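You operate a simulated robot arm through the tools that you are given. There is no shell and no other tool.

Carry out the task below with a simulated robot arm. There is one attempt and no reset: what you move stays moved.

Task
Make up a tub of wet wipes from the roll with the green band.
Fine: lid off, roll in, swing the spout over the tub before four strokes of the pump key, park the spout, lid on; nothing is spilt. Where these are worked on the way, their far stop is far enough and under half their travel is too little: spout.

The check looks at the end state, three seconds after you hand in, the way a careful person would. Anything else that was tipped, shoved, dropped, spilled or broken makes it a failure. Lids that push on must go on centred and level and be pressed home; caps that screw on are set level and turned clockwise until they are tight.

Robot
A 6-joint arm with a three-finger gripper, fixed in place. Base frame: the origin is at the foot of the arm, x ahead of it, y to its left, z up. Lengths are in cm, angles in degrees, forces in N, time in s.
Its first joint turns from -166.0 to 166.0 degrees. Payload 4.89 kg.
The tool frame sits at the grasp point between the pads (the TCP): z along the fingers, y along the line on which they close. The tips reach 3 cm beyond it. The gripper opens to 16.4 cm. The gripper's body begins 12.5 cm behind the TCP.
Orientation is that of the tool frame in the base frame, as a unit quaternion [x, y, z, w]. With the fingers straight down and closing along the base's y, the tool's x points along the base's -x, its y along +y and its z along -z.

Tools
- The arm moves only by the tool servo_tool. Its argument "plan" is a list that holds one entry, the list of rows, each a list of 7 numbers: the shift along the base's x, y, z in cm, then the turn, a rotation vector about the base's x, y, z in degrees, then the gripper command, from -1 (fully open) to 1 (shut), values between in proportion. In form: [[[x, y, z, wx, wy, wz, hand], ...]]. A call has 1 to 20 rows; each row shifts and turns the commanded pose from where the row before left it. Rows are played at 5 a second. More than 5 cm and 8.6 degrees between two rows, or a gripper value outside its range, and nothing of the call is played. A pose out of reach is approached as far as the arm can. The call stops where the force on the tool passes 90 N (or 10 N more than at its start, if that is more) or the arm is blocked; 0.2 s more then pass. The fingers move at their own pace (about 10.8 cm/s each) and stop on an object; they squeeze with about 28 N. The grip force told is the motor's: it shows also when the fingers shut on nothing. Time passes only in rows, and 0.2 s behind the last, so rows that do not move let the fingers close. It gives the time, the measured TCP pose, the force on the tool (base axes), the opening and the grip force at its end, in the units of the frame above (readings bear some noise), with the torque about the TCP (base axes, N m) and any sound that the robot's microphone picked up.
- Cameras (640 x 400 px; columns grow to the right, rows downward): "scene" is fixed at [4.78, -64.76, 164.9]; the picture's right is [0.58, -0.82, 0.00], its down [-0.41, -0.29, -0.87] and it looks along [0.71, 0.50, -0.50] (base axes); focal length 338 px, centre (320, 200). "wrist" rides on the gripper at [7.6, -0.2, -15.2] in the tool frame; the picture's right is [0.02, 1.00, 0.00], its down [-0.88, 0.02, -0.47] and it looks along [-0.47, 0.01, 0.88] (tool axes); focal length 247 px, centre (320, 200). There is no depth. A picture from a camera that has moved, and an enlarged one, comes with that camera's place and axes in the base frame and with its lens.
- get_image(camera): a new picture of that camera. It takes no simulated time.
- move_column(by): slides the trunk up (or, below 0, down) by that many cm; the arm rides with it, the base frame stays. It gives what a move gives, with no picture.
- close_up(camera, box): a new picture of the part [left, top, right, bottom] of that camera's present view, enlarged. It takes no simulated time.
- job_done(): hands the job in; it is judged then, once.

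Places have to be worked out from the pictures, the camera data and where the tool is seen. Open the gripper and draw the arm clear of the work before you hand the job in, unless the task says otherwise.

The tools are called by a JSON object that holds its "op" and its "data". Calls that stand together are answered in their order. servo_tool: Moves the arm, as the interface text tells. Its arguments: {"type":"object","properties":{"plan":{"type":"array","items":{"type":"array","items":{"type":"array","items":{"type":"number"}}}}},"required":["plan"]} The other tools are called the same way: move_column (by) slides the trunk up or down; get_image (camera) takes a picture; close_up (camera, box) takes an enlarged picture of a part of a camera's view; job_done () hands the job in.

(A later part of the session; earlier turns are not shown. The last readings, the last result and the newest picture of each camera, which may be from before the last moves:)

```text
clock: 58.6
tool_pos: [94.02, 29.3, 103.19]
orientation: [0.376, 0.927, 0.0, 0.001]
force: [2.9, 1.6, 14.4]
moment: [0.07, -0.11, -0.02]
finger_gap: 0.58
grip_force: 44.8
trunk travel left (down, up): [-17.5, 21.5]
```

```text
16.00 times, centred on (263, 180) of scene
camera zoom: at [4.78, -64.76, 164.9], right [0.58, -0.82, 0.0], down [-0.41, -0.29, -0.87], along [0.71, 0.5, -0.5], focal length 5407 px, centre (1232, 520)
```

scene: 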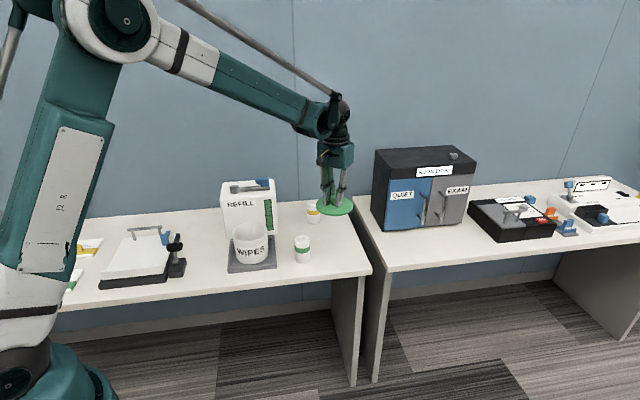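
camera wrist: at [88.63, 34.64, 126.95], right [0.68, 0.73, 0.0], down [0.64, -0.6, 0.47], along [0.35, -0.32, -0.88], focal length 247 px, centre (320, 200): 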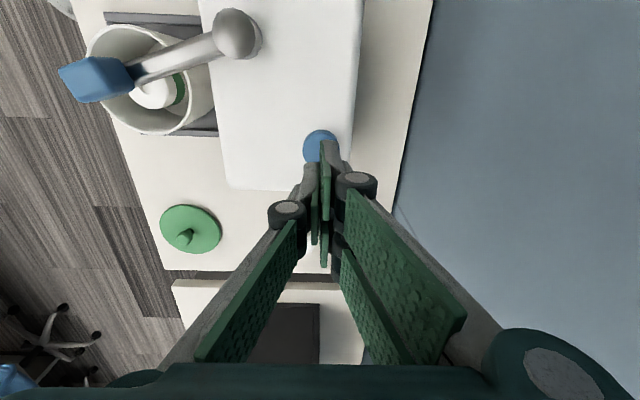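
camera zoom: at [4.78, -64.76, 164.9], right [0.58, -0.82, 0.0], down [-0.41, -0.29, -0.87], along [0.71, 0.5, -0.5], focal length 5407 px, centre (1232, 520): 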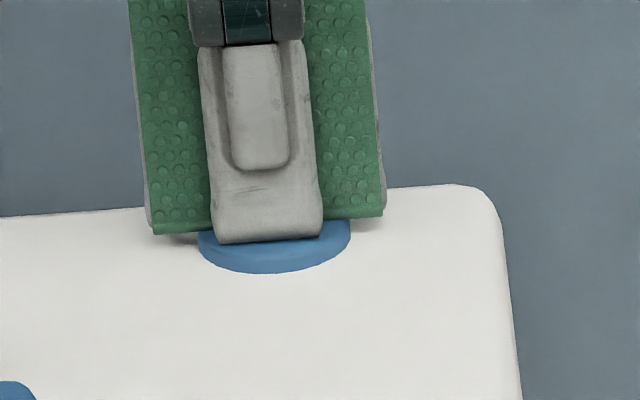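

Bottom felt at TCP ≈103.1 (14 N); the click lies well within the travel. I release fully; two clicks so far.

{"op": "servo_tool", "data": {"plan": [[[0, 0, 0.5, 0, 0, 0, 1], [0, 0, 0.7, 0, 0, 0, 1], [0, 0, 0.8, 0, 0, 0, 1], [0, 0, 0, 0, 0, 0, 1]]]}}

{"op": "close_up", "data": {"camera": "scene", "box": [230, 150, 300, 240]}}

```text
clock: 59.6
tool_pos: [94.14, 29.33, 105.01]
orientation: [0.377, 0.926, 0.0, 0.0]
force: [-0.4, -0.6, -1.1]
moment: [0.0, 0.0, -0.01]
finger_gap: 0.0
grip_force: 45.3
trunk travel left (down, up): [-17.5, 21.5]
```

```text
4.44 times, centred on (265, 195) of scene
camera zoom: at [4.78, -64.76, 164.9], right [0.58, -0.82, 0.0], down [-0.41, -0.29, -0.87], along [0.71, 0.5, -0.5], focal length 1502 px, centre (564, 222)
```

zoom: 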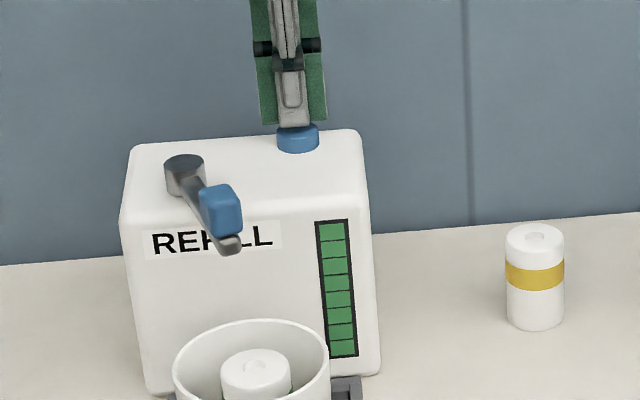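

The key is back up, no extra sound. Third stroke now: down past the click point to about 103.3.

{"op": "servo_tool", "data": {"plan": [[[0, 0, -0.5, 0, 0, 0, 1], [0, 0, -0.5, 0, 0, 0, 1], [0, 0, -0.4, 0, 0, 0, 1], [0, 0, -0.35, 0, 0, 0, 1], [0, 0, 0, 0, 0, 0, 1]]]}}

```text
clock: 60.8
tool_pos: [94.21, 29.36, 103.22]
orientation: [0.377, 0.926, 0.0, 0.001]
force: [0.7, 2.1, 5.9]
moment: [0.07, -0.06, -0.01]
finger_gap: 0.59
grip_force: 45.1
trunk travel left (down, up): [-17.5, 21.5]
heard: click
```

Third click. I release fully.

{"op": "servo_tool", "data": {"plan": [[[0, 0, 0.5, 0, 0, 0, 1], [0, 0, 0.7, 0, 0, 0, 1], [0, 0, 0.55, 0, 0, 0, 1], [0, 0, 0, 0, 0, 0, 1], [0, 0, 0, 0, 0, 0, 1]]]}}

{"op": "close_up", "data": {"camera": "scene", "box": [230, 150, 300, 240]}}

```text
clock: 62.0
tool_pos: [94.02, 29.29, 105.03]
orientation: [0.377, 0.926, 0.0, 0.0]
force: [-0.2, -0.1, 0.0]
moment: [-0.01, -0.04, 0.0]
finger_gap: 0.0
grip_force: 45.1
trunk travel left (down, up): [-17.5, 21.5]
```

```text
4.44 times, centred on (265, 195) of scene
camera zoom: at [4.78, -64.76, 164.9], right [0.58, -0.82, 0.0], down [-0.41, -0.29, -0.87], along [0.71, 0.5, -0.5], focal length 1502 px, centre (564, 222)
```

zoom: 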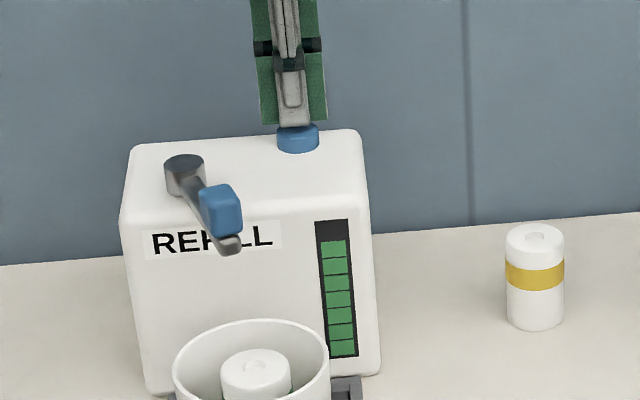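

The gauge's top cell has gone dark after this release. I wait two seconds off the key and look again to understand whether the gauge lags or drops by parts of a cell.

{"op": "servo_tool", "data": {"plan": [[[0, 0, 0.3, 0, 0, 0, 1], [0, 0, 0, 0, 0, 0, 1], [0, 0, 0, 0, 0, 0, 1], [0, 0, 0, 0, 0, 0, 1], [0, 0, 0, 0, 0, 0, 1], [0, 0, 0, 0, 0, 0, 1], [0, 0, 0, 0, 0, 0, 1], [0, 0, 0, 0, 0, 0, 1], [0, 0, 0, 0, 0, 0, 1], [0, 0, 0, 0, 0, 0, 1]]]}}

{"op": "close_up", "data": {"camera": "scene", "box": [245, 190, 295, 240]}}

{"op": "close_up", "data": {"camera": "scene", "box": [215, 205, 285, 275]}}

```text
clock: 64.2
tool_pos: [94.2, 29.36, 105.27]
orientation: [0.377, 0.926, 0.0, 0.001]
force: [-0.2, 0.4, 0.1]
moment: [0.03, 0.01, 0.03]
finger_gap: 0.02
grip_force: 44.4
trunk travel left (down, up): [-17.5, 21.5]
```

```text
8.00 times, centred on (270, 215) of scene
camera zoom: at [4.78, -64.76, 164.9], right [0.58, -0.82, 0.0], down [-0.41, -0.29, -0.87], along [0.71, 0.5, -0.5], focal length 2704 px, centre (720, 80)
```

zoom: 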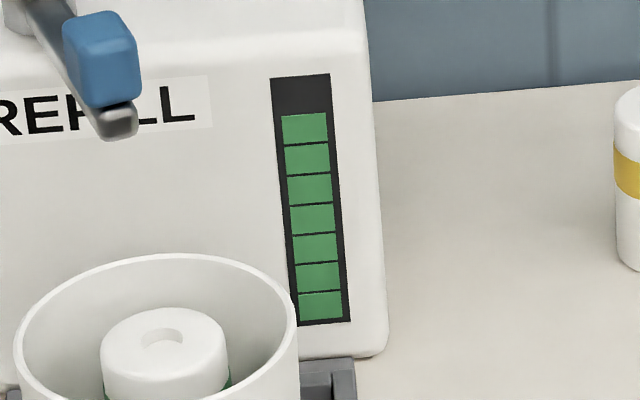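

```text
5.71 times, centred on (250, 240) of scene
camera zoom: at [4.78, -64.76, 164.9], right [0.58, -0.82, 0.0], down [-0.41, -0.29, -0.87], along [0.71, 0.5, -0.5], focal length 1931 px, centre (720, -29)
```

zoom: 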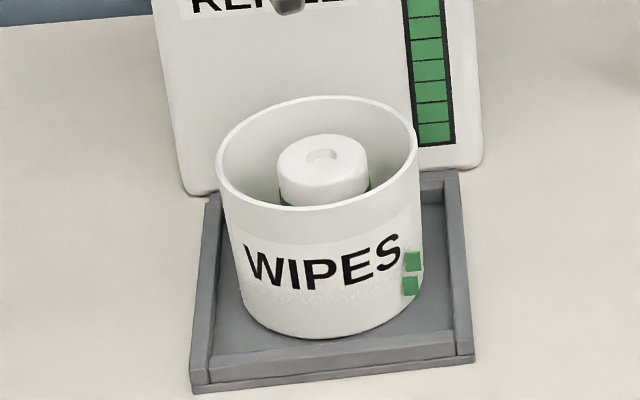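

New: small green squares have appeared on the tub's side. I enlarge them.

{"op": "close_up", "data": {"camera": "scene", "box": [250, 225, 280, 265]}}

{"op": "get_image", "data": {"camera": "wrist"}}

```text
10.00 times, centred on (265, 245) of scene
camera zoom: at [4.78, -64.76, 164.9], right [0.58, -0.82, 0.0], down [-0.41, -0.29, -0.87], along [0.71, 0.5, -0.5], focal length 3379 px, centre (870, -250)
```

zoom: 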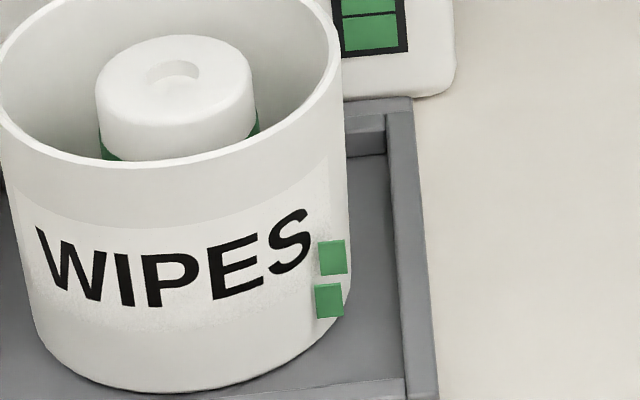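

```text
taken
camera wrist: at [88.7, 34.47, 120.45], right [0.68, 0.73, 0.0], down [0.64, -0.6, 0.47], along [0.35, -0.32, -0.88], focal length 247 px, centre (320, 200)
```

wrist: 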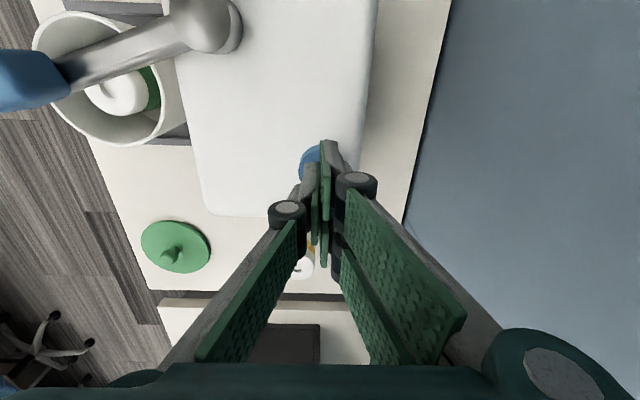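

Two squares after three clicks, while none showed after the first (shallower) press — worth watching. I make the next stroke down to the bottom and look at the indicators while it is held.

{"op": "servo_tool", "data": {"plan": [[[0, 0, -0.6, 0, 0, 0, 1], [0, 0, -0.5, 0, 0, 0, 1], [0, 0, -0.4, 0, 0, 0, 1], [0, 0, 0, 0, 0, 0, 1]]]}}

{"op": "close_up", "data": {"camera": "scene", "box": [230, 165, 290, 265]}}

```text
clock: 65.2
tool_pos: [94.28, 29.33, 103.69]
orientation: [0.377, 0.926, 0.0, 0.001]
force: [0.8, 1.1, 3.4]
moment: [0.02, 0.0, -0.01]
finger_gap: 0.61
grip_force: 45.3
trunk travel left (down, up): [-17.5, 21.5]
```

```text
4.00 times, centred on (260, 215) of scene
camera zoom: at [4.78, -64.76, 164.9], right [0.58, -0.82, 0.0], down [-0.41, -0.29, -0.87], along [0.71, 0.5, -0.5], focal length 1352 px, centre (560, 140)
```

zoom: 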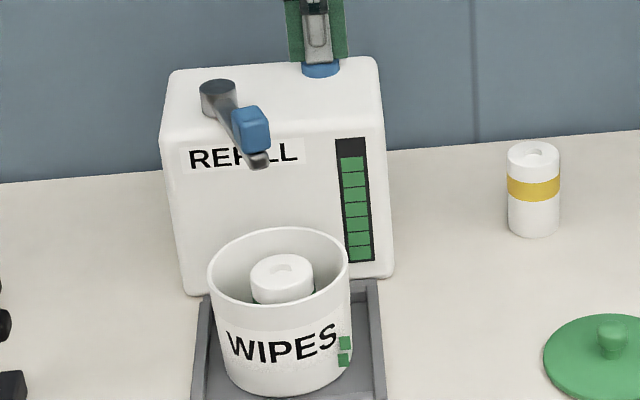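

Not yet clicked at 103.69; indicators unchanged (2 squares, 7 cells). I press a little further to the click.

{"op": "servo_tool", "data": {"plan": [[[0, 0, -0.15, 0, 0, 0, 1], [0, 0, 0, 0, 0, 0, 1]]]}}

{"op": "close_up", "data": {"camera": "scene", "box": [230, 165, 290, 265]}}

```text
clock: 65.8
tool_pos: [94.27, 29.31, 103.66]
orientation: [0.376, 0.926, 0.0, -0.001]
force: [-0.5, 1.6, 3.8]
moment: [0.09, 0.0, 0.0]
finger_gap: 0.61
grip_force: 45.1
trunk travel left (down, up): [-17.5, 21.5]
heard: click
```

```text
4.00 times, centred on (260, 215) of scene
camera zoom: at [4.78, -64.76, 164.9], right [0.58, -0.82, 0.0], down [-0.41, -0.29, -0.87], along [0.71, 0.5, -0.5], focal length 1352 px, centre (560, 140)
```

zoom: 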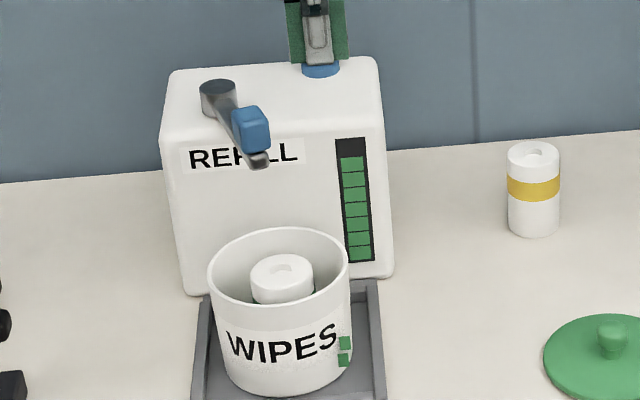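

Click four, indicators unchanged at that moment. I go on to the bottom of this same stroke and look again.

{"op": "servo_tool", "data": {"plan": [[[0, 0, -0.2, 0, 0, 0, 1], [0, 0, -0.2, 0, 0, 0, 1], [0, 0, -0.1, 0, 0, 0, 1], [0, 0, 0, 0, 0, 0, 1]]]}}

{"op": "close_up", "data": {"camera": "scene", "box": [230, 165, 290, 265]}}

```text
clock: 66.8
tool_pos: [94.25, 29.29, 103.22]
orientation: [0.378, 0.926, 0.0, 0.0]
force: [3.9, -3.9, 10.8]
moment: [-0.07, -0.09, -0.01]
finger_gap: 0.59
grip_force: 45.0
trunk travel left (down, up): [-17.5, 21.5]
```

```text
4.00 times, centred on (260, 215) of scene
camera zoom: at [4.78, -64.76, 164.9], right [0.58, -0.82, 0.0], down [-0.41, -0.29, -0.87], along [0.71, 0.5, -0.5], focal length 1352 px, centre (560, 140)
```

zoom: 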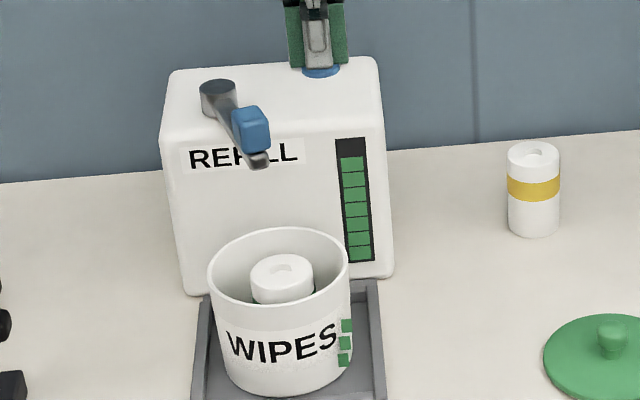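

A third square came up only after pressing beyond the click. I hold here a couple of seconds to see whether the indicators change with time or only with depth.

{"op": "servo_tool", "data": {"plan": [[[0, 0, 0, 0, 0, 0, 1], [0, 0, 0, 0, 0, 0, 1], [0, 0, 0, 0, 0, 0, 1], [0, 0, 0, 0, 0, 0, 1], [0, 0, 0, 0, 0, 0, 1], [0, 0, 0, 0, 0, 0, 1], [0, 0, 0, 0, 0, 0, 1], [0, 0, 0, 0, 0, 0, 1], [0, 0, 0, 0, 0, 0, 1], [0, 0, 0, 0, 0, 0, 1]]]}}

{"op": "close_up", "data": {"camera": "scene", "box": [250, 215, 280, 265]}}

{"op": "close_up", "data": {"camera": "scene", "box": [245, 190, 295, 240]}}

```text
clock: 69.0
tool_pos: [94.2, 29.38, 103.16]
orientation: [0.378, 0.926, 0.0, 0.0]
force: [-0.4, -1.1, 11.2]
moment: [-0.01, -0.05, -0.01]
finger_gap: 0.59
grip_force: 44.9
trunk travel left (down, up): [-17.5, 21.5]
```

```text
8.00 times, centred on (265, 240) of scene
camera zoom: at [4.78, -64.76, 164.9], right [0.58, -0.82, 0.0], down [-0.41, -0.29, -0.87], along [0.71, 0.5, -0.5], focal length 2704 px, centre (760, -120)
```

zoom: 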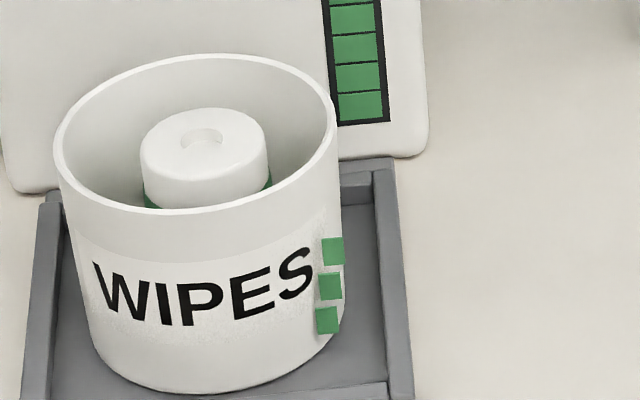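

```text
8.00 times, centred on (270, 215) of scene
camera zoom: at [4.78, -64.76, 164.9], right [0.58, -0.82, 0.0], down [-0.41, -0.29, -0.87], along [0.71, 0.5, -0.5], focal length 2704 px, centre (720, 80)
```

zoom: 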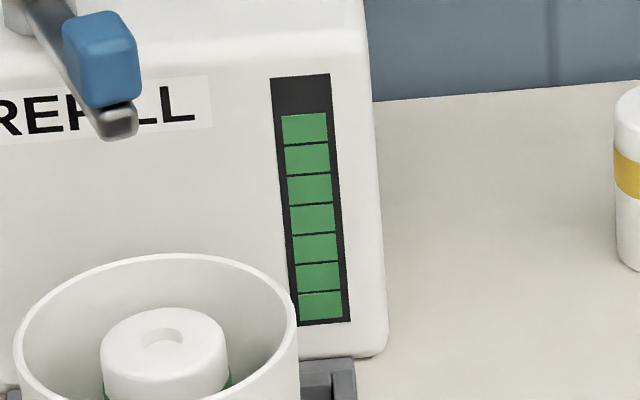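

The display is stable at three squares, so it steps with full-depth strokes: the first shallow press clicked but delivered nothing visible. I release fully and check once more before the next stroke.

{"op": "servo_tool", "data": {"plan": [[[0, 0, 0.5, 0, 0, 0, 1], [0, 0, 0.7, 0, 0, 0, 1], [0, 0, 0.8, 0, 0, 0, 1], [0, 0, 0, 0, 0, 0, 1], [0, 0, 0, 0, 0, 0, 1], [0, 0, 0, 0, 0, 0, 1], [0, 0, 0, 0, 0, 0, 1]]]}}

{"op": "close_up", "data": {"camera": "scene", "box": [230, 165, 290, 265]}}

{"op": "close_up", "data": {"camera": "scene", "box": [248, 168, 278, 192]}}

```text
clock: 70.6
tool_pos: [94.26, 29.4, 105.3]
orientation: [0.377, 0.926, 0.0, 0.0]
force: [0.4, -0.4, 0.2]
moment: [0.0, -0.03, 0.01]
finger_gap: 0.0
grip_force: 45.1
trunk travel left (down, up): [-17.5, 21.5]
```

```text
4.00 times, centred on (260, 215) of scene
camera zoom: at [4.78, -64.76, 164.9], right [0.58, -0.82, 0.0], down [-0.41, -0.29, -0.87], along [0.71, 0.5, -0.5], focal length 1352 px, centre (560, 140)
```

zoom: 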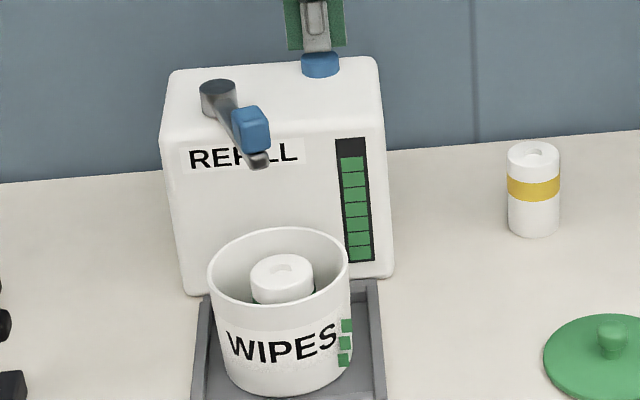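

```text
16.00 times, centred on (263, 180) of scene
camera zoom: at [4.78, -64.76, 164.9], right [0.58, -0.82, 0.0], down [-0.41, -0.29, -0.87], along [0.71, 0.5, -0.5], focal length 5407 px, centre (1232, 520)
```

zoom: 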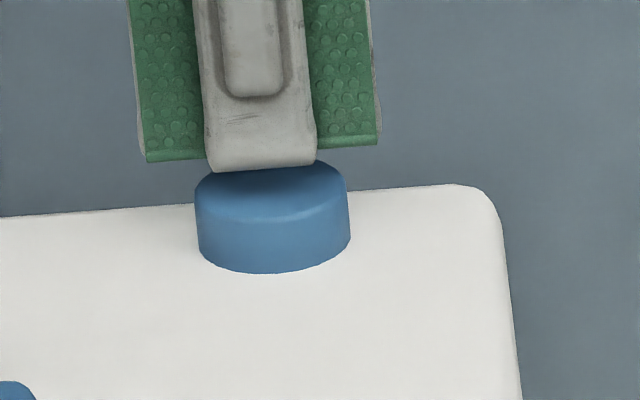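

Three squares, key fully up. I make one more stroke slowly, checking the tub's tally as it goes down, and will stop as soon as the fourth square shows.

{"op": "servo_tool", "data": {"plan": [[[0, 0, -0.6, 0, 0, 0, 1], [0, 0, -0.6, 0, 0, 0, 1], [0, 0, -0.4, 0, 0, 0, 1], [0, 0, 0, 0, 0, 0, 1]]]}}

{"op": "close_up", "data": {"camera": "scene", "box": [230, 165, 290, 265]}}

```text
clock: 71.6
tool_pos: [94.21, 29.35, 103.61]
orientation: [0.377, 0.926, 0.0, 0.001]
force: [1.5, -0.8, 4.9]
moment: [0.01, -0.05, 0.01]
finger_gap: 0.6
grip_force: 44.9
trunk travel left (down, up): [-17.5, 21.5]
heard: click
```

```text
4.00 times, centred on (260, 215) of scene
camera zoom: at [4.78, -64.76, 164.9], right [0.58, -0.82, 0.0], down [-0.41, -0.29, -0.87], along [0.71, 0.5, -0.5], focal length 1352 px, centre (560, 140)
```

zoom: 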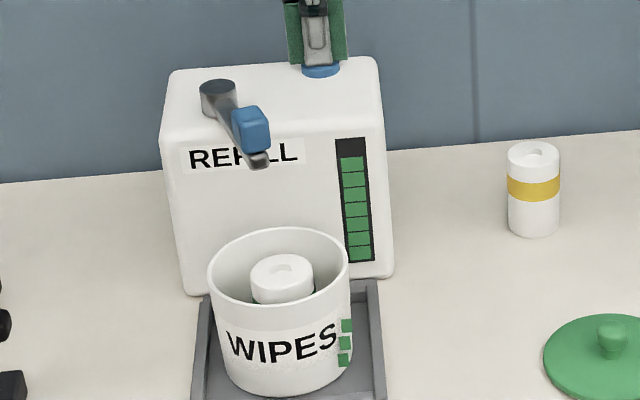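

Click heard, tally still three at this depth. I hold 1.2 s here to test whether depth or time matters.

{"op": "servo_tool", "data": {"plan": [[[0, 0, 0, 0, 0, 0, 1], [0, 0, 0, 0, 0, 0, 1], [0, 0, 0, 0, 0, 0, 1], [0, 0, 0, 0, 0, 0, 1], [0, 0, 0, 0, 0, 0, 1], [0, 0, 0, 0, 0, 0, 1]]]}}

{"op": "close_up", "data": {"camera": "scene", "box": [230, 165, 290, 265]}}

```text
clock: 73.0
tool_pos: [94.15, 29.3, 103.56]
orientation: [0.377, 0.926, 0.001, 0.0]
force: [-1.3, -0.4, 3.8]
moment: [-0.02, -0.01, -0.03]
finger_gap: 0.61
grip_force: 45.3
trunk travel left (down, up): [-17.5, 21.5]
```

```text
4.00 times, centred on (260, 215) of scene
camera zoom: at [4.78, -64.76, 164.9], right [0.58, -0.82, 0.0], down [-0.41, -0.29, -0.87], along [0.71, 0.5, -0.5], focal length 1352 px, centre (560, 140)
```

zoom: 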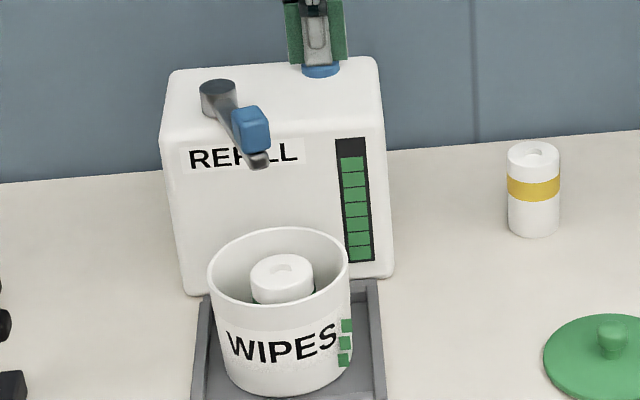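

Time alone does nothing, so depth counts and the first shallow press gave no dose. I now complete this stroke in 0.15 cm steps.

{"op": "servo_tool", "data": {"plan": [[[0, 0, -0.15, 0, 0, 0, 1], [0, 0, -0.15, 0, 0, 0, 1], [0, 0, 0, 0, 0, 0, 1]]]}}

{"op": "close_up", "data": {"camera": "scene", "box": [230, 165, 290, 265]}}

```text
clock: 73.8
tool_pos: [94.21, 29.39, 103.39]
orientation: [0.378, 0.926, 0.001, -0.001]
force: [2.0, 1.2, 5.5]
moment: [0.02, -0.05, -0.01]
finger_gap: 0.6
grip_force: 45.5
trunk travel left (down, up): [-17.5, 21.5]
```

```text
4.00 times, centred on (260, 215) of scene
camera zoom: at [4.78, -64.76, 164.9], right [0.58, -0.82, 0.0], down [-0.41, -0.29, -0.87], along [0.71, 0.5, -0.5], focal length 1352 px, centre (560, 140)
```

zoom: 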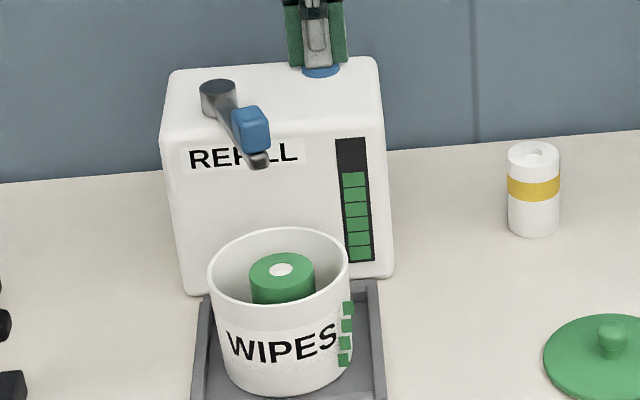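

The fourth square is lit, the gauge reads six, and the roll has turned green — wetted. I release and rise well clear of the key.

{"op": "servo_tool", "data": {"plan": [[[0, 0, 0.6, 0, 0, 0, 1], [0, 0, 1, 0, 0, 0, 1], [0, 0, 2.5, 0, 0, 0, 1], [0, 0, 4, 0, 0, 0, 1], [0, 0, 4, 0, 0, 0, 1], [0, 0, 4, 0, 0, 0, 1], [0, 0, 0, 0, 0, 0, 1]]]}}

{"op": "close_up", "data": {"camera": "scene", "box": [210, 150, 310, 280]}}

```text
clock: 75.4
tool_pos: [94.07, 29.45, 119.69]
orientation: [0.377, 0.926, -0.001, 0.0]
force: [-1.1, -0.9, 0.9]
moment: [0.0, -0.1, -0.01]
finger_gap: 0.0
grip_force: 45.1
trunk travel left (down, up): [-17.5, 21.5]
```

```text
3.08 times, centred on (260, 215) of scene
camera zoom: at [4.78, -64.76, 164.9], right [0.58, -0.82, 0.0], down [-0.41, -0.29, -0.87], along [0.71, 0.5, -0.5], focal length 1040 px, centre (505, 154)
```

zoom: 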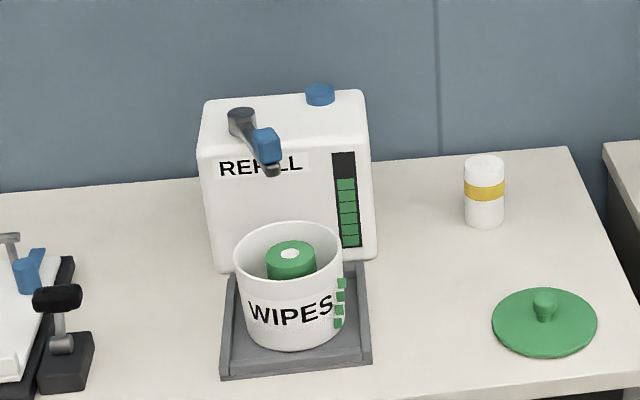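

Next I park the spout: back above the blue block (near (76.3,20.6)) with the tool turned -118° again, fingers reopened to 4.6 cm.

{"op": "servo_tool", "data": {"plan": [[[-1.79, -0.87, 0, 0, 0, -7.36, 0.44], [-1.79, -0.87, 0, 0, 0, -7.36, 0.44], [-1.79, -0.87, 0, 0, 0, -7.36, 0.44], [-1.79, -0.87, 0, 0, 0, -7.36, 0.44], [-1.79, -0.87, 0, 0, 0, -7.36, 0.44], [-1.79, -0.87, 0, 0, 0, -7.36, 0.44], [-1.79, -0.87, 0, 0, 0, -7.36, 0.44], [-1.79, -0.87, 0, 0, 0, -7.36, 0.44], [-1.79, -0.87, 0, 0, 0, -7.36, 0.44], [-1.79, -0.87, 0, 0, 0, -7.36, 0.44], [0, 0, -4, 0, 0, 0, 0.44], [0, 0, 0, 0, 0, 0, 0.44]]]}}

{"op": "get_image", "data": {"camera": "wrist"}}

{"op": "close_up", "data": {"camera": "scene", "box": [200, 120, 300, 250]}}

```text
clock: 78.0
tool_pos: [76.25, 20.34, 115.25]
orientation: [0.857, 0.515, 0.0, 0.0]
force: [-0.1, -1.1, -0.5]
moment: [0.0, -0.03, 0.0]
finger_gap: 4.6
grip_force: 0.1
trunk travel left (down, up): [-17.5, 21.5]
```

```text
taken
camera wrist: at [79.76, 27.18, 130.37], right [0.89, -0.45, 0.0], down [-0.4, -0.79, 0.47], along [-0.21, -0.42, -0.88], focal length 247 px, centre (320, 200)
```

wrist: 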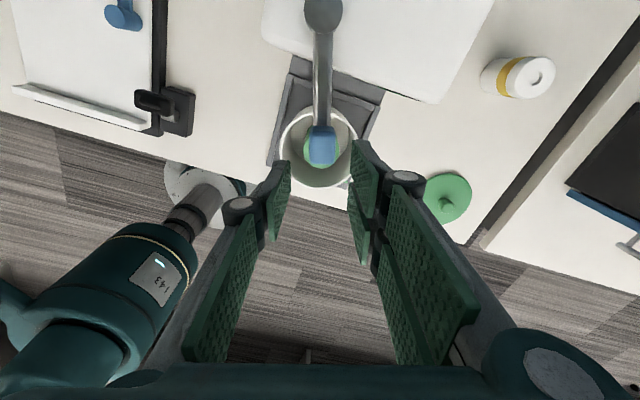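

```text
3.08 times, centred on (250, 185) of scene
camera zoom: at [4.78, -64.76, 164.9], right [0.58, -0.82, 0.0], down [-0.41, -0.29, -0.87], along [0.71, 0.5, -0.5], focal length 1040 px, centre (535, 246)
```

zoom: 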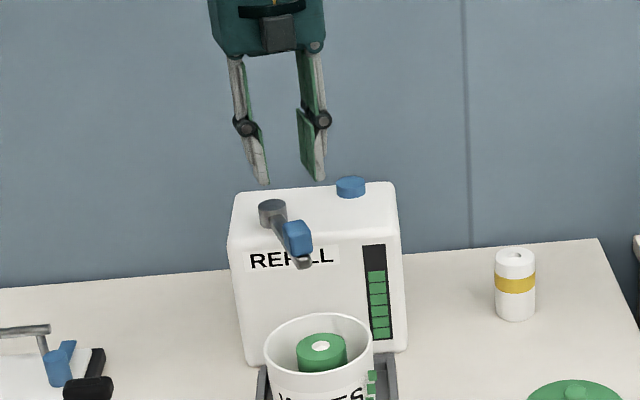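

The block lies midway between the fingers. I descend to straddle it.

{"op": "servo_tool", "data": {"plan": [[[0, 0.2, -3, 0, 0, 0, 0.44], [0, 0, -3, 0, 0, 0, 0.44], [0, 0, -2, 0, 0, 0, 0.44], [0, 0, -0.9, 0, 0, 0, 0.44], [0, 0, 0, 0, 0, 0, 0.44]]]}}

{"op": "get_image", "data": {"camera": "wrist"}}

{"op": "close_up", "data": {"camera": "scene", "box": [200, 130, 300, 260]}}

```text
clock: 79.2
tool_pos: [76.46, 20.71, 106.34]
orientation: [0.857, 0.515, 0.0, 0.001]
force: [0.1, 0.0, 0.1]
moment: [-0.05, 0.06, 0.02]
finger_gap: 4.59
grip_force: 0.1
trunk travel left (down, up): [-17.5, 21.5]
```

```text
taken
camera wrist: at [79.91, 27.58, 121.51], right [0.89, -0.45, 0.0], down [-0.39, -0.79, 0.47], along [-0.21, -0.42, -0.88], focal length 247 px, centre (320, 200)
```

wrist: 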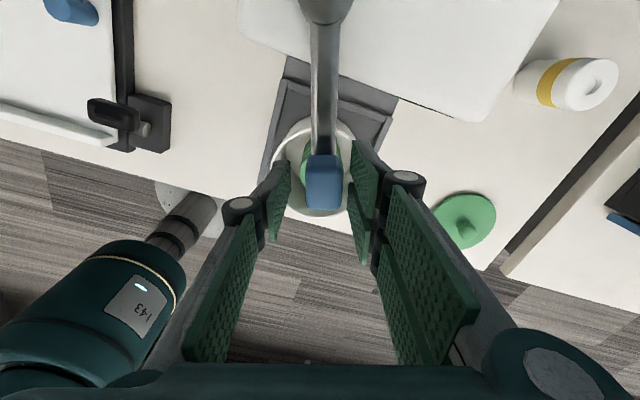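

```text
3.08 times, centred on (250, 195) of scene
camera zoom: at [4.78, -64.76, 164.9], right [0.58, -0.82, 0.0], down [-0.41, -0.29, -0.87], along [0.71, 0.5, -0.5], focal length 1040 px, centre (535, 215)
```

zoom: 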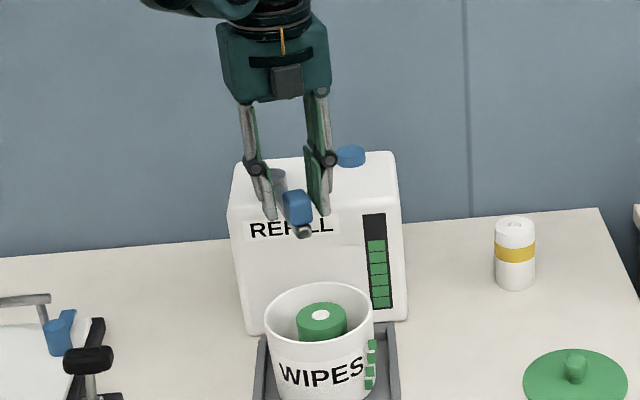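

Straddling again. I swing back counter-clockwise along the same arc, in two parts.

{"op": "servo_tool", "data": {"plan": [[[1.04, -0.7, 0, 0, 0, 6, 0.44], [1.2, -0.42, 0, 0, 0, 6, 0.44], [1.22, -0.27, 0, 0, 0, 6, 0.44], [1.25, -0.15, 0, 0, 0, 6, 0.44], [1.25, 0.01, 0, 0, 0, 6, 0.44], [1.24, 0.15, 0, 0, 0, 6, 0.44]]]}}

{"op": "get_image", "data": {"camera": "wrist"}}

{"op": "close_up", "data": {"camera": "scene", "box": [200, 130, 300, 260]}}

```text
clock: 80.6
tool_pos: [83.51, 19.39, 106.48]
orientation: [0.655, 0.756, 0.001, 0.001]
force: [0.1, -0.2, 0.4]
moment: [-0.01, -0.1, 0.01]
finger_gap: 4.59
grip_force: 0.1
trunk travel left (down, up): [-17.5, 21.5]
```

```text
taken
camera wrist: at [82.3, 26.95, 121.61], right [0.99, 0.16, 0.0], down [0.14, -0.87, 0.47], along [0.08, -0.47, -0.88], focal length 247 px, centre (320, 200)
```

wrist: 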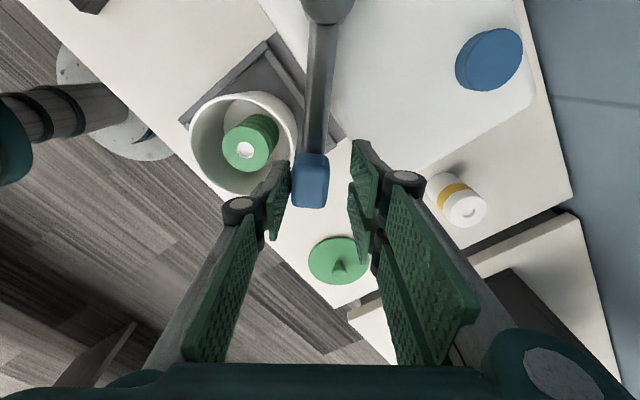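

```text
3.08 times, centred on (250, 195) of scene
camera zoom: at [4.78, -64.76, 164.9], right [0.58, -0.82, 0.0], down [-0.41, -0.29, -0.87], along [0.71, 0.5, -0.5], focal length 1040 px, centre (535, 215)
```

zoom: 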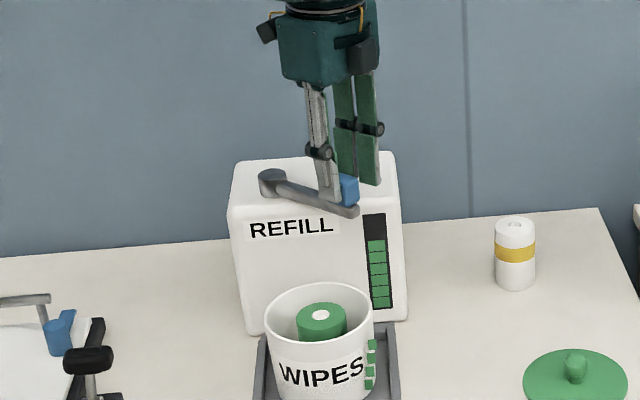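

The spout follows. I continue to about 6° before the parked position.

{"op": "servo_tool", "data": {"plan": [[[1.22, 0.28, 0, 0, 0, 6, 0.44], [1.19, 0.4, 0, 0, 0, 6, 0.44], [1.13, 0.52, 0, 0, 0, 6, 0.44], [1.08, 0.64, 0, 0, 0, 6, 0.44], [1.0, 0.75, 0, 0, 0, 6, 0.44]]]}}

{"op": "get_image", "data": {"camera": "wrist"}}

{"op": "close_up", "data": {"camera": "scene", "box": [220, 140, 300, 220]}}

```text
clock: 81.8
tool_pos: [88.86, 21.94, 106.36]
orientation: [0.436, 0.9, -0.001, 0.0]
force: [0.1, -1.0, -0.5]
moment: [0.03, -0.04, 0.0]
finger_gap: 4.59
grip_force: 0.0
trunk travel left (down, up): [-17.5, 21.5]
```

```text
taken
camera wrist: at [84.19, 27.81, 121.71], right [0.77, 0.64, 0.0], down [0.56, -0.68, 0.47], along [0.3, -0.37, -0.88], focal length 247 px, centre (320, 200)
```

wrist: 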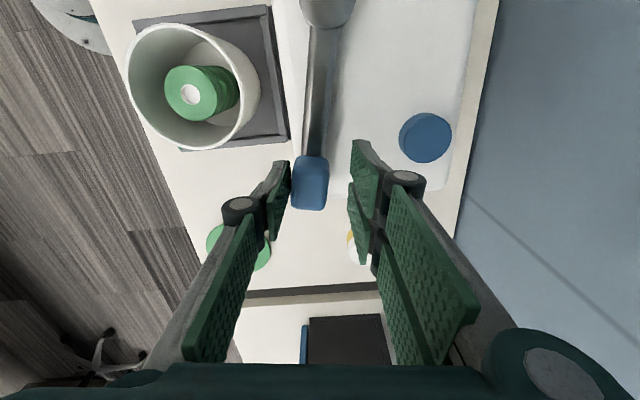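

```text
5.00 times, centred on (260, 180) of scene
camera zoom: at [4.78, -64.76, 164.9], right [0.58, -0.82, 0.0], down [-0.41, -0.29, -0.87], along [0.71, 0.5, -0.5], focal length 1690 px, centre (620, 300)
```

zoom: 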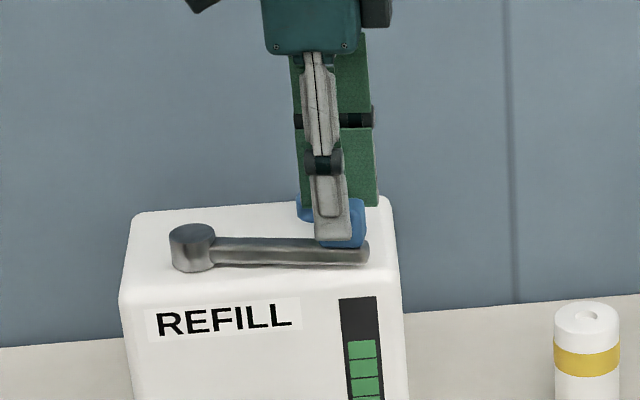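

Spout trails a few degrees behind. I finish in 3° steps, watching for the parking stop.

{"op": "servo_tool", "data": {"plan": [[[0.49, 0.39, 0, 0, 0, 3, 0.44], [0.47, 0.41, 0, 0, 0, 3, 0.44], [0.45, 0.43, 0, 0, 0, 3, 0.44]]]}}

{"op": "close_up", "data": {"camera": "scene", "box": [220, 140, 300, 220]}}

```text
clock: 82.6
tool_pos: [90.48, 23.25, 106.63]
orientation: [0.364, 0.931, 0.0, 0.0]
force: [-0.9, -1.0, 0.9]
moment: [0.01, -0.01, 0.01]
finger_gap: 4.58
grip_force: 0.0
trunk travel left (down, up): [-17.5, 21.5]
```

```text
5.00 times, centred on (260, 180) of scene
camera zoom: at [4.78, -64.76, 164.9], right [0.58, -0.82, 0.0], down [-0.41, -0.29, -0.87], along [0.71, 0.5, -0.5], focal length 1690 px, centre (620, 300)
```

zoom: 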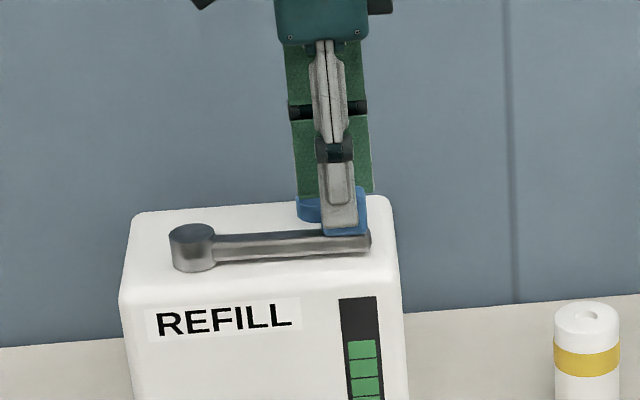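

No stop yet; I go on in two 2° steps.

{"op": "servo_tool", "data": {"plan": [[[0.29, 0.3, 0, 0, 0, 2, 0.44], [0.28, 0.31, 0, 0, 0, 2, 0.44], [0, 0, 0, 0, 0, 0, 0.44]]]}}

{"op": "get_image", "data": {"camera": "wrist"}}

{"op": "close_up", "data": {"camera": "scene", "box": [220, 140, 300, 220]}}

```text
clock: 83.4
tool_pos: [91.14, 23.81, 106.62]
orientation: [0.332, 0.943, -0.001, 0.001]
force: [-20.7, -9.5, -1.6]
moment: [-0.14, 0.54, -0.47]
finger_gap: 5.4
grip_force: 9.9
trunk travel left (down, up): [-17.5, 21.5]
```

```text
taken
camera wrist: at [85.07, 28.45, 121.85], right [0.61, 0.79, 0.0], down [0.7, -0.54, 0.47], along [0.37, -0.29, -0.88], focal length 247 px, centre (320, 200)
```

wrist: 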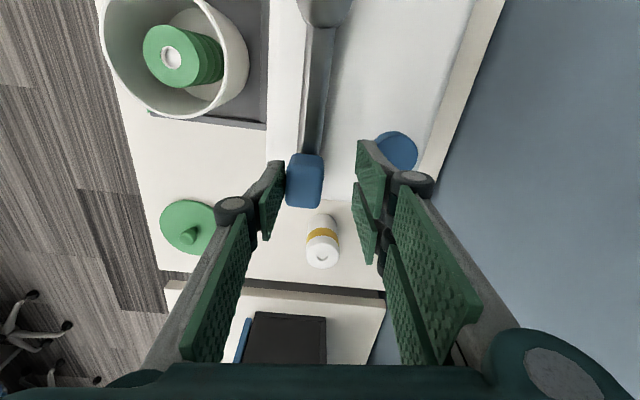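

```text
5.00 times, centred on (260, 180) of scene
camera zoom: at [4.78, -64.76, 164.9], right [0.58, -0.82, 0.0], down [-0.41, -0.29, -0.87], along [0.71, 0.5, -0.5], focal length 1690 px, centre (620, 300)
```

zoom: 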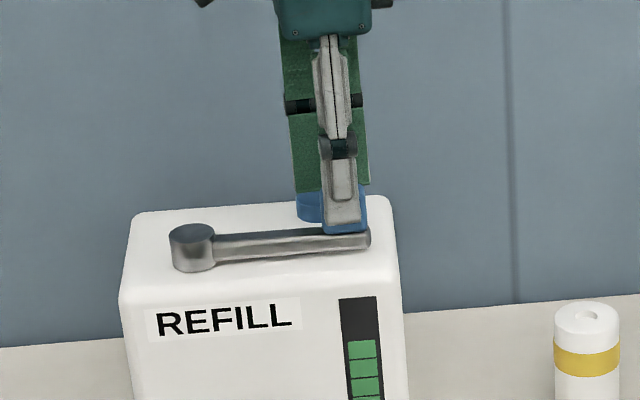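

Force rose to about 22 N: parked at its stop. I back off so nothing touches the block, then rise straight up.

{"op": "servo_tool", "data": {"plan": [[[-0.28, -0.31, 0, 0, 0, -2, 0.44], [-0.35, -0.35, 0, 0, 0, -2, 0.44], [0, 0, 2, 0, 0, 0, 0.44], [0, 0, 3.5, 0, 0, 0, 0.44], [0, 0, 4, 0, 0, 0, 0.44], [0, 0, 4, 0, 0, 0, 0.44], [0, 0, 0, 0, 0, 0, 0.44]]]}}

{"op": "get_image", "data": {"camera": "wrist"}}

{"op": "close_up", "data": {"camera": "scene", "box": [215, 165, 285, 225]}}

```text
clock: 85.0
tool_pos: [90.49, 22.81, 120.28]
orientation: [0.366, 0.931, 0.0, 0.0]
force: [-0.4, 0.4, 0.8]
moment: [0.07, -0.11, 0.03]
finger_gap: 4.58
grip_force: 0.2
trunk travel left (down, up): [-17.5, 21.5]
```

```text
taken
camera wrist: at [84.77, 27.8, 135.49], right [0.66, 0.75, 0.0], down [0.66, -0.59, 0.47], along [0.35, -0.31, -0.88], focal length 247 px, centre (320, 200)
```

wrist: 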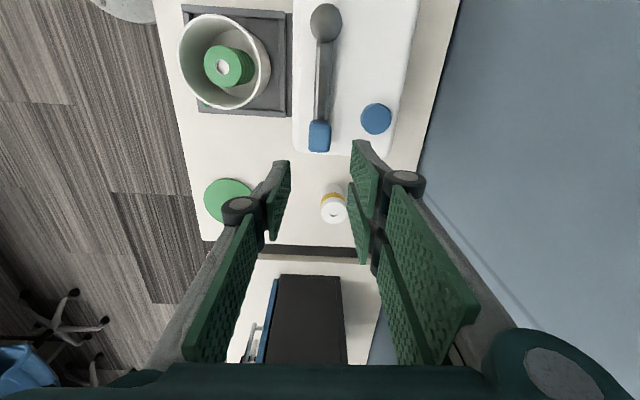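

```text
6.67 times, centred on (250, 195) of scene
camera zoom: at [4.78, -64.76, 164.9], right [0.58, -0.82, 0.0], down [-0.41, -0.29, -0.87], along [0.71, 0.5, -0.5], focal length 2253 px, centre (787, 233)
```

zoom: 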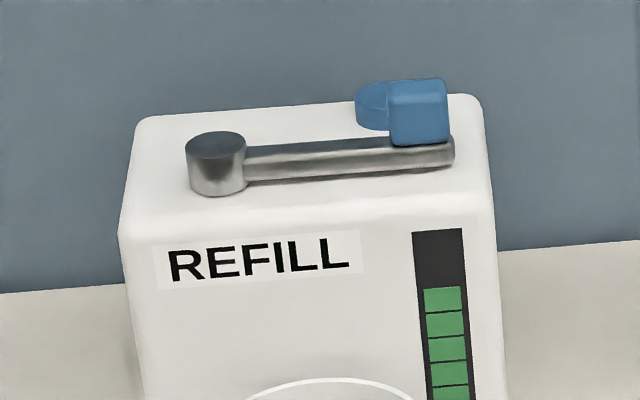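

The spout is parked exactly as in the first picture. Now I turn the tool back and return above the lid at (92.1,-9.2), the spot where I released it.

{"op": "servo_tool", "data": {"plan": [[[0.16, -2.0, -0.5, 0, 0, 7.15, 0.3], [0.16, -3.5, -1, 0, 0, 7.15, 0.3], [0.16, -3.5, -1, 0, 0, 7.15, 0.3], [0.16, -3.5, -1, 0, 0, 7.15, 0.3], [0.17, -3.5, -1, 0, 0, 7.15, 0.3], [0.17, -3.5, -1, 0, 0, 7.15, 0.3], [0.17, -3.5, -1.5, 0, 0, 0, 0.3], [0.17, -3.5, -2, 0, 0, 0, 0.3], [0.17, -3.5, -3, 0, 0, 0, 0.3], [0.17, -2.35, -3, 0, 0, 0, 0.3], [0, 0, -3.6, 0, 0, 0, 0.3], [0, 0, 0, 0, 0, 0, 0.3], [0, 0, 0, 0, 0, 0, 0.3]]]}}

{"op": "get_image", "data": {"camera": "wrist"}}

{"op": "get_image", "data": {"camera": "scene"}}

```text
clock: 87.8
tool_pos: [91.69, -9.27, 101.58]
orientation: [0.0, 1.0, 0.0, -0.001]
force: [0.7, 0.2, -0.6]
moment: [0.03, 0.05, -0.01]
finger_gap: 5.72
grip_force: 0.1
trunk travel left (down, up): [-17.5, 21.5]
```

```text
taken
camera wrist: at [84.1, -9.46, 116.67], right [-0.02, 1.0, 0.0], down [0.88, 0.02, 0.47], along [0.47, 0.01, -0.88], focal length 247 px, centre (320, 200)
```

wrist: 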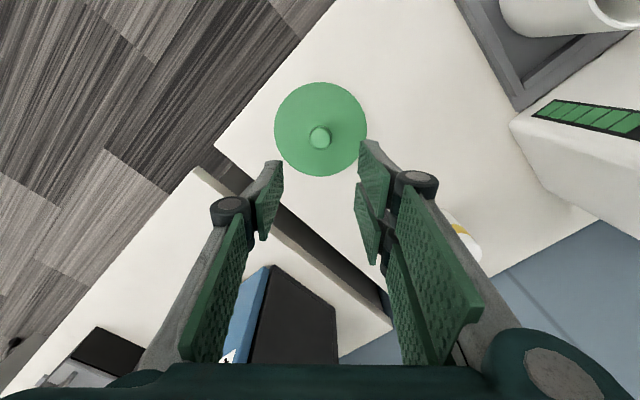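

```text
taken
```

scene: 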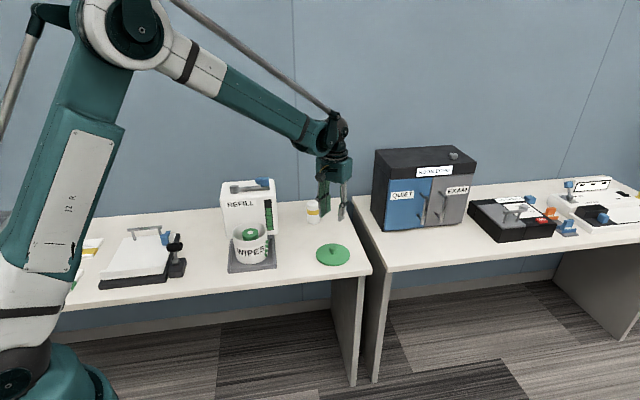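

The knob appears 5 rows lower than right after release, so the tool is about 0.4 cm short in x. I correct that and re-check before descending.

{"op": "servo_tool", "data": {"plan": [[[0.4, 0, 0, 0, 0, 0, 0.3], [0, 0, 0, 0, 0, 0, 0.3], [0, 0, 0, 0, 0, 0, 0.3]]]}}

{"op": "close_up", "data": {"camera": "wrist", "box": [240, 60, 400, 200]}}

```text
clock: 88.6
tool_pos: [92.28, -9.16, 101.48]
orientation: [0.0, 1.0, 0.0, 0.0]
force: [-0.2, 0.3, -0.4]
moment: [0.02, 0.04, 0.01]
finger_gap: 5.76
grip_force: 0.1
trunk travel left (down, up): [-17.5, 21.5]
```

```text
2.86 times, centred on (320, 130) of wrist
camera zoom: at [84.63, -9.46, 116.65], right [-0.02, 1.0, 0.0], down [0.88, 0.02, 0.47], along [0.47, 0.01, -0.88], focal length 706 px, centre (320, 400)
```

zoom: 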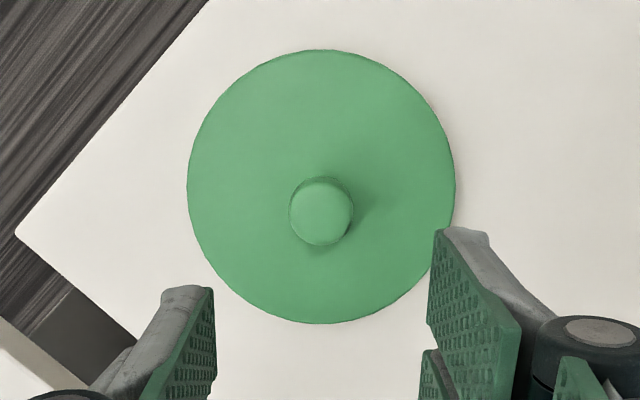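

Knob is at about (92.35,-9.25), under the tool. I descend around it to just above the lid plate.

{"op": "servo_tool", "data": {"plan": [[[0, 0, -4, 0, 0, 0, 0.3], [0, 0, -4, 0, 0, 0, 0.3], [0, 0, -4, 0, 0, 0, 0.3], [0, 0, -2.5, 0, 0, 0, 0.3], [0, 0, -1.5, 0, 0, 0, 0.3], [0, 0, -0.8, 0, 0, 0, 0.3], [0, 0, 0, 0, 0, 0, 0.3], [0, 0, 0, 0, 0, 0, 0.3]]]}}

{"op": "get_image", "data": {"camera": "wrist"}}

{"op": "close_up", "data": {"camera": "scene", "box": [300, 210, 380, 280]}}

```text
clock: 90.4
tool_pos: [92.45, -9.15, 84.46]
orientation: [0.0, 1.0, 0.0, 0.0]
force: [-0.3, 0.1, 0.2]
moment: [0.0, 0.03, 0.01]
finger_gap: 5.73
grip_force: 0.0
trunk travel left (down, up): [-17.5, 21.5]
```

```text
taken
camera wrist: at [84.9, -9.3, 99.68], right [-0.02, 1.0, 0.0], down [0.88, 0.02, 0.47], along [0.47, 0.01, -0.88], focal length 247 px, centre (320, 200)
```

wrist: 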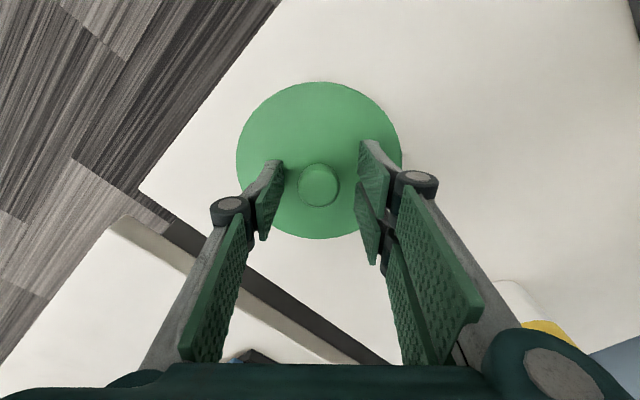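

```text
5.71 times, centred on (340, 245) of scene
camera zoom: at [4.78, -64.76, 164.9], right [0.58, -0.82, 0.0], down [-0.41, -0.29, -0.87], along [0.71, 0.5, -0.5], focal length 1931 px, centre (206, -57)
```

zoom: 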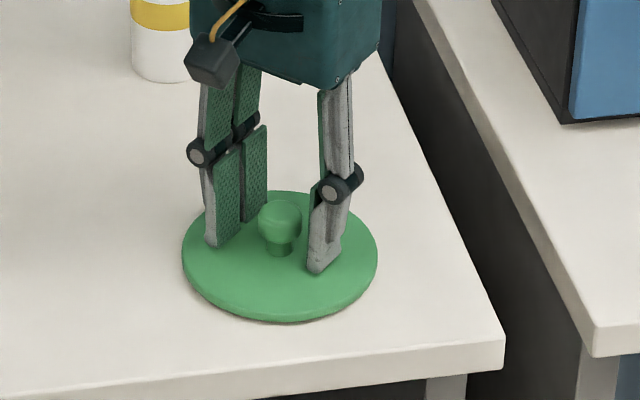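

Knob is well between the pads. I shift 0.2 cm back in x (as in the first grasp) and close on it.

{"op": "servo_tool", "data": {"plan": [[[-0.2, -0.1, 0, 0, 0, 0, 0.3], [0, 0, 0, 0, 0, 0, 0.45], [0, 0, 0, 0, 0, 0, 0.6], [0, 0, 0, 0, 0, 0, 0.7], [0, 0, 0, 0, 0, 0, 1], [0, 0, 0, 0, 0, 0, 1], [0, 0, 0, 0, 0, 0, 1]]]}}

{"op": "get_image", "data": {"camera": "wrist"}}

```text
clock: 92.0
tool_pos: [92.28, -9.32, 84.56]
orientation: [-0.001, 1.0, 0.0, 0.0]
force: [-0.7, 0.7, 0.0]
moment: [-0.03, 0.01, 0.02]
finger_gap: 2.67
grip_force: 28.2
trunk travel left (down, up): [-17.5, 21.5]
```

```text
taken
camera wrist: at [84.72, -9.43, 99.76], right [-0.02, 1.0, 0.0], down [0.88, 0.02, 0.47], along [0.47, 0.01, -0.88], focal length 247 px, centre (320, 200)
```

wrist: 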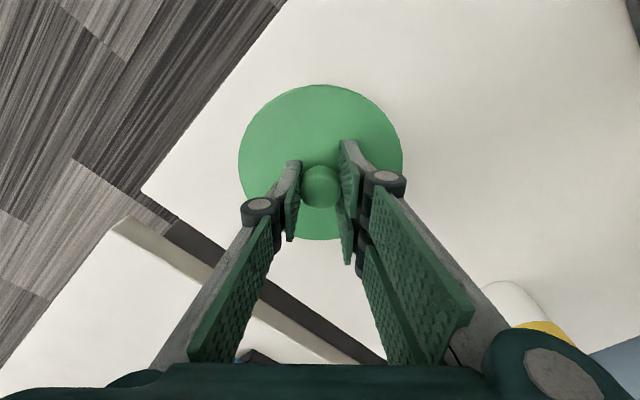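

Gripped again (2.67 cm). I lift a few cm and look at how the lid sits in the hand.

{"op": "servo_tool", "data": {"plan": [[[0, 0, 0.5, 0, 0, 0, 1], [0, 0, 1.5, 0, 0, 0, 1], [0, 0, 3, 0, 0, 0, 1], [0, 0, 4, 0, 0, 0, 1], [0, 0, 4, 0, 0, 0, 1], [0, 0, 4, 0, 0, 0, 1], [0, 0, 4, 0, 0, 0, 1], [0, 0, 1, 0, 0, 0, 1], [0, 0, 0, 0, 0, 0, 1], [0, 0, 0, 0, 0, 0, 1]]]}}

{"op": "get_image", "data": {"camera": "wrist"}}

{"op": "close_up", "data": {"camera": "scene", "box": [280, 130, 380, 240]}}

```text
clock: 94.2
tool_pos: [92.34, -9.4, 106.61]
orientation: [0.001, 1.0, 0.0, 0.0]
force: [0.0, 0.4, 0.2]
moment: [-0.01, 0.01, -0.01]
finger_gap: 2.67
grip_force: 27.5
trunk travel left (down, up): [-17.5, 21.5]
```

```text
taken
camera wrist: at [84.76, -9.65, 121.77], right [-0.02, 1.0, 0.0], down [0.88, 0.02, 0.47], along [0.47, 0.01, -0.88], focal length 247 px, centre (320, 200)
```

wrist: 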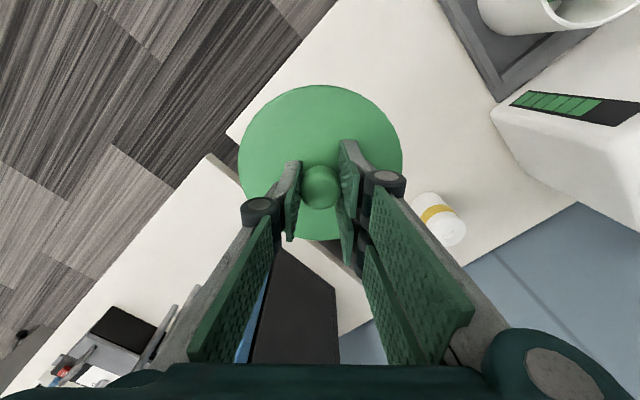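

```text
3.64 times, centred on (330, 185) of scene
camera zoom: at [4.78, -64.76, 164.9], right [0.58, -0.82, 0.0], down [-0.41, -0.29, -0.87], along [0.71, 0.5, -0.5], focal length 1229 px, centre (284, 254)
```

zoom: 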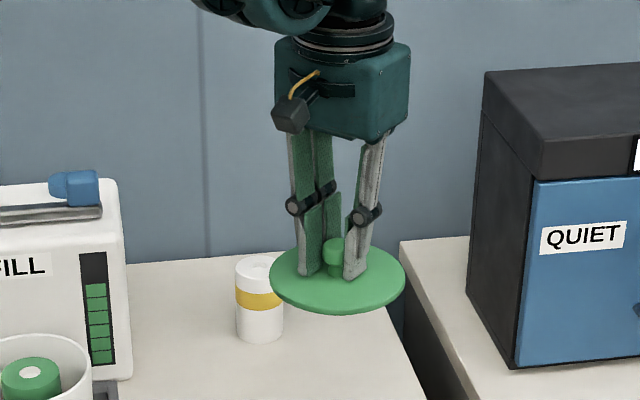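

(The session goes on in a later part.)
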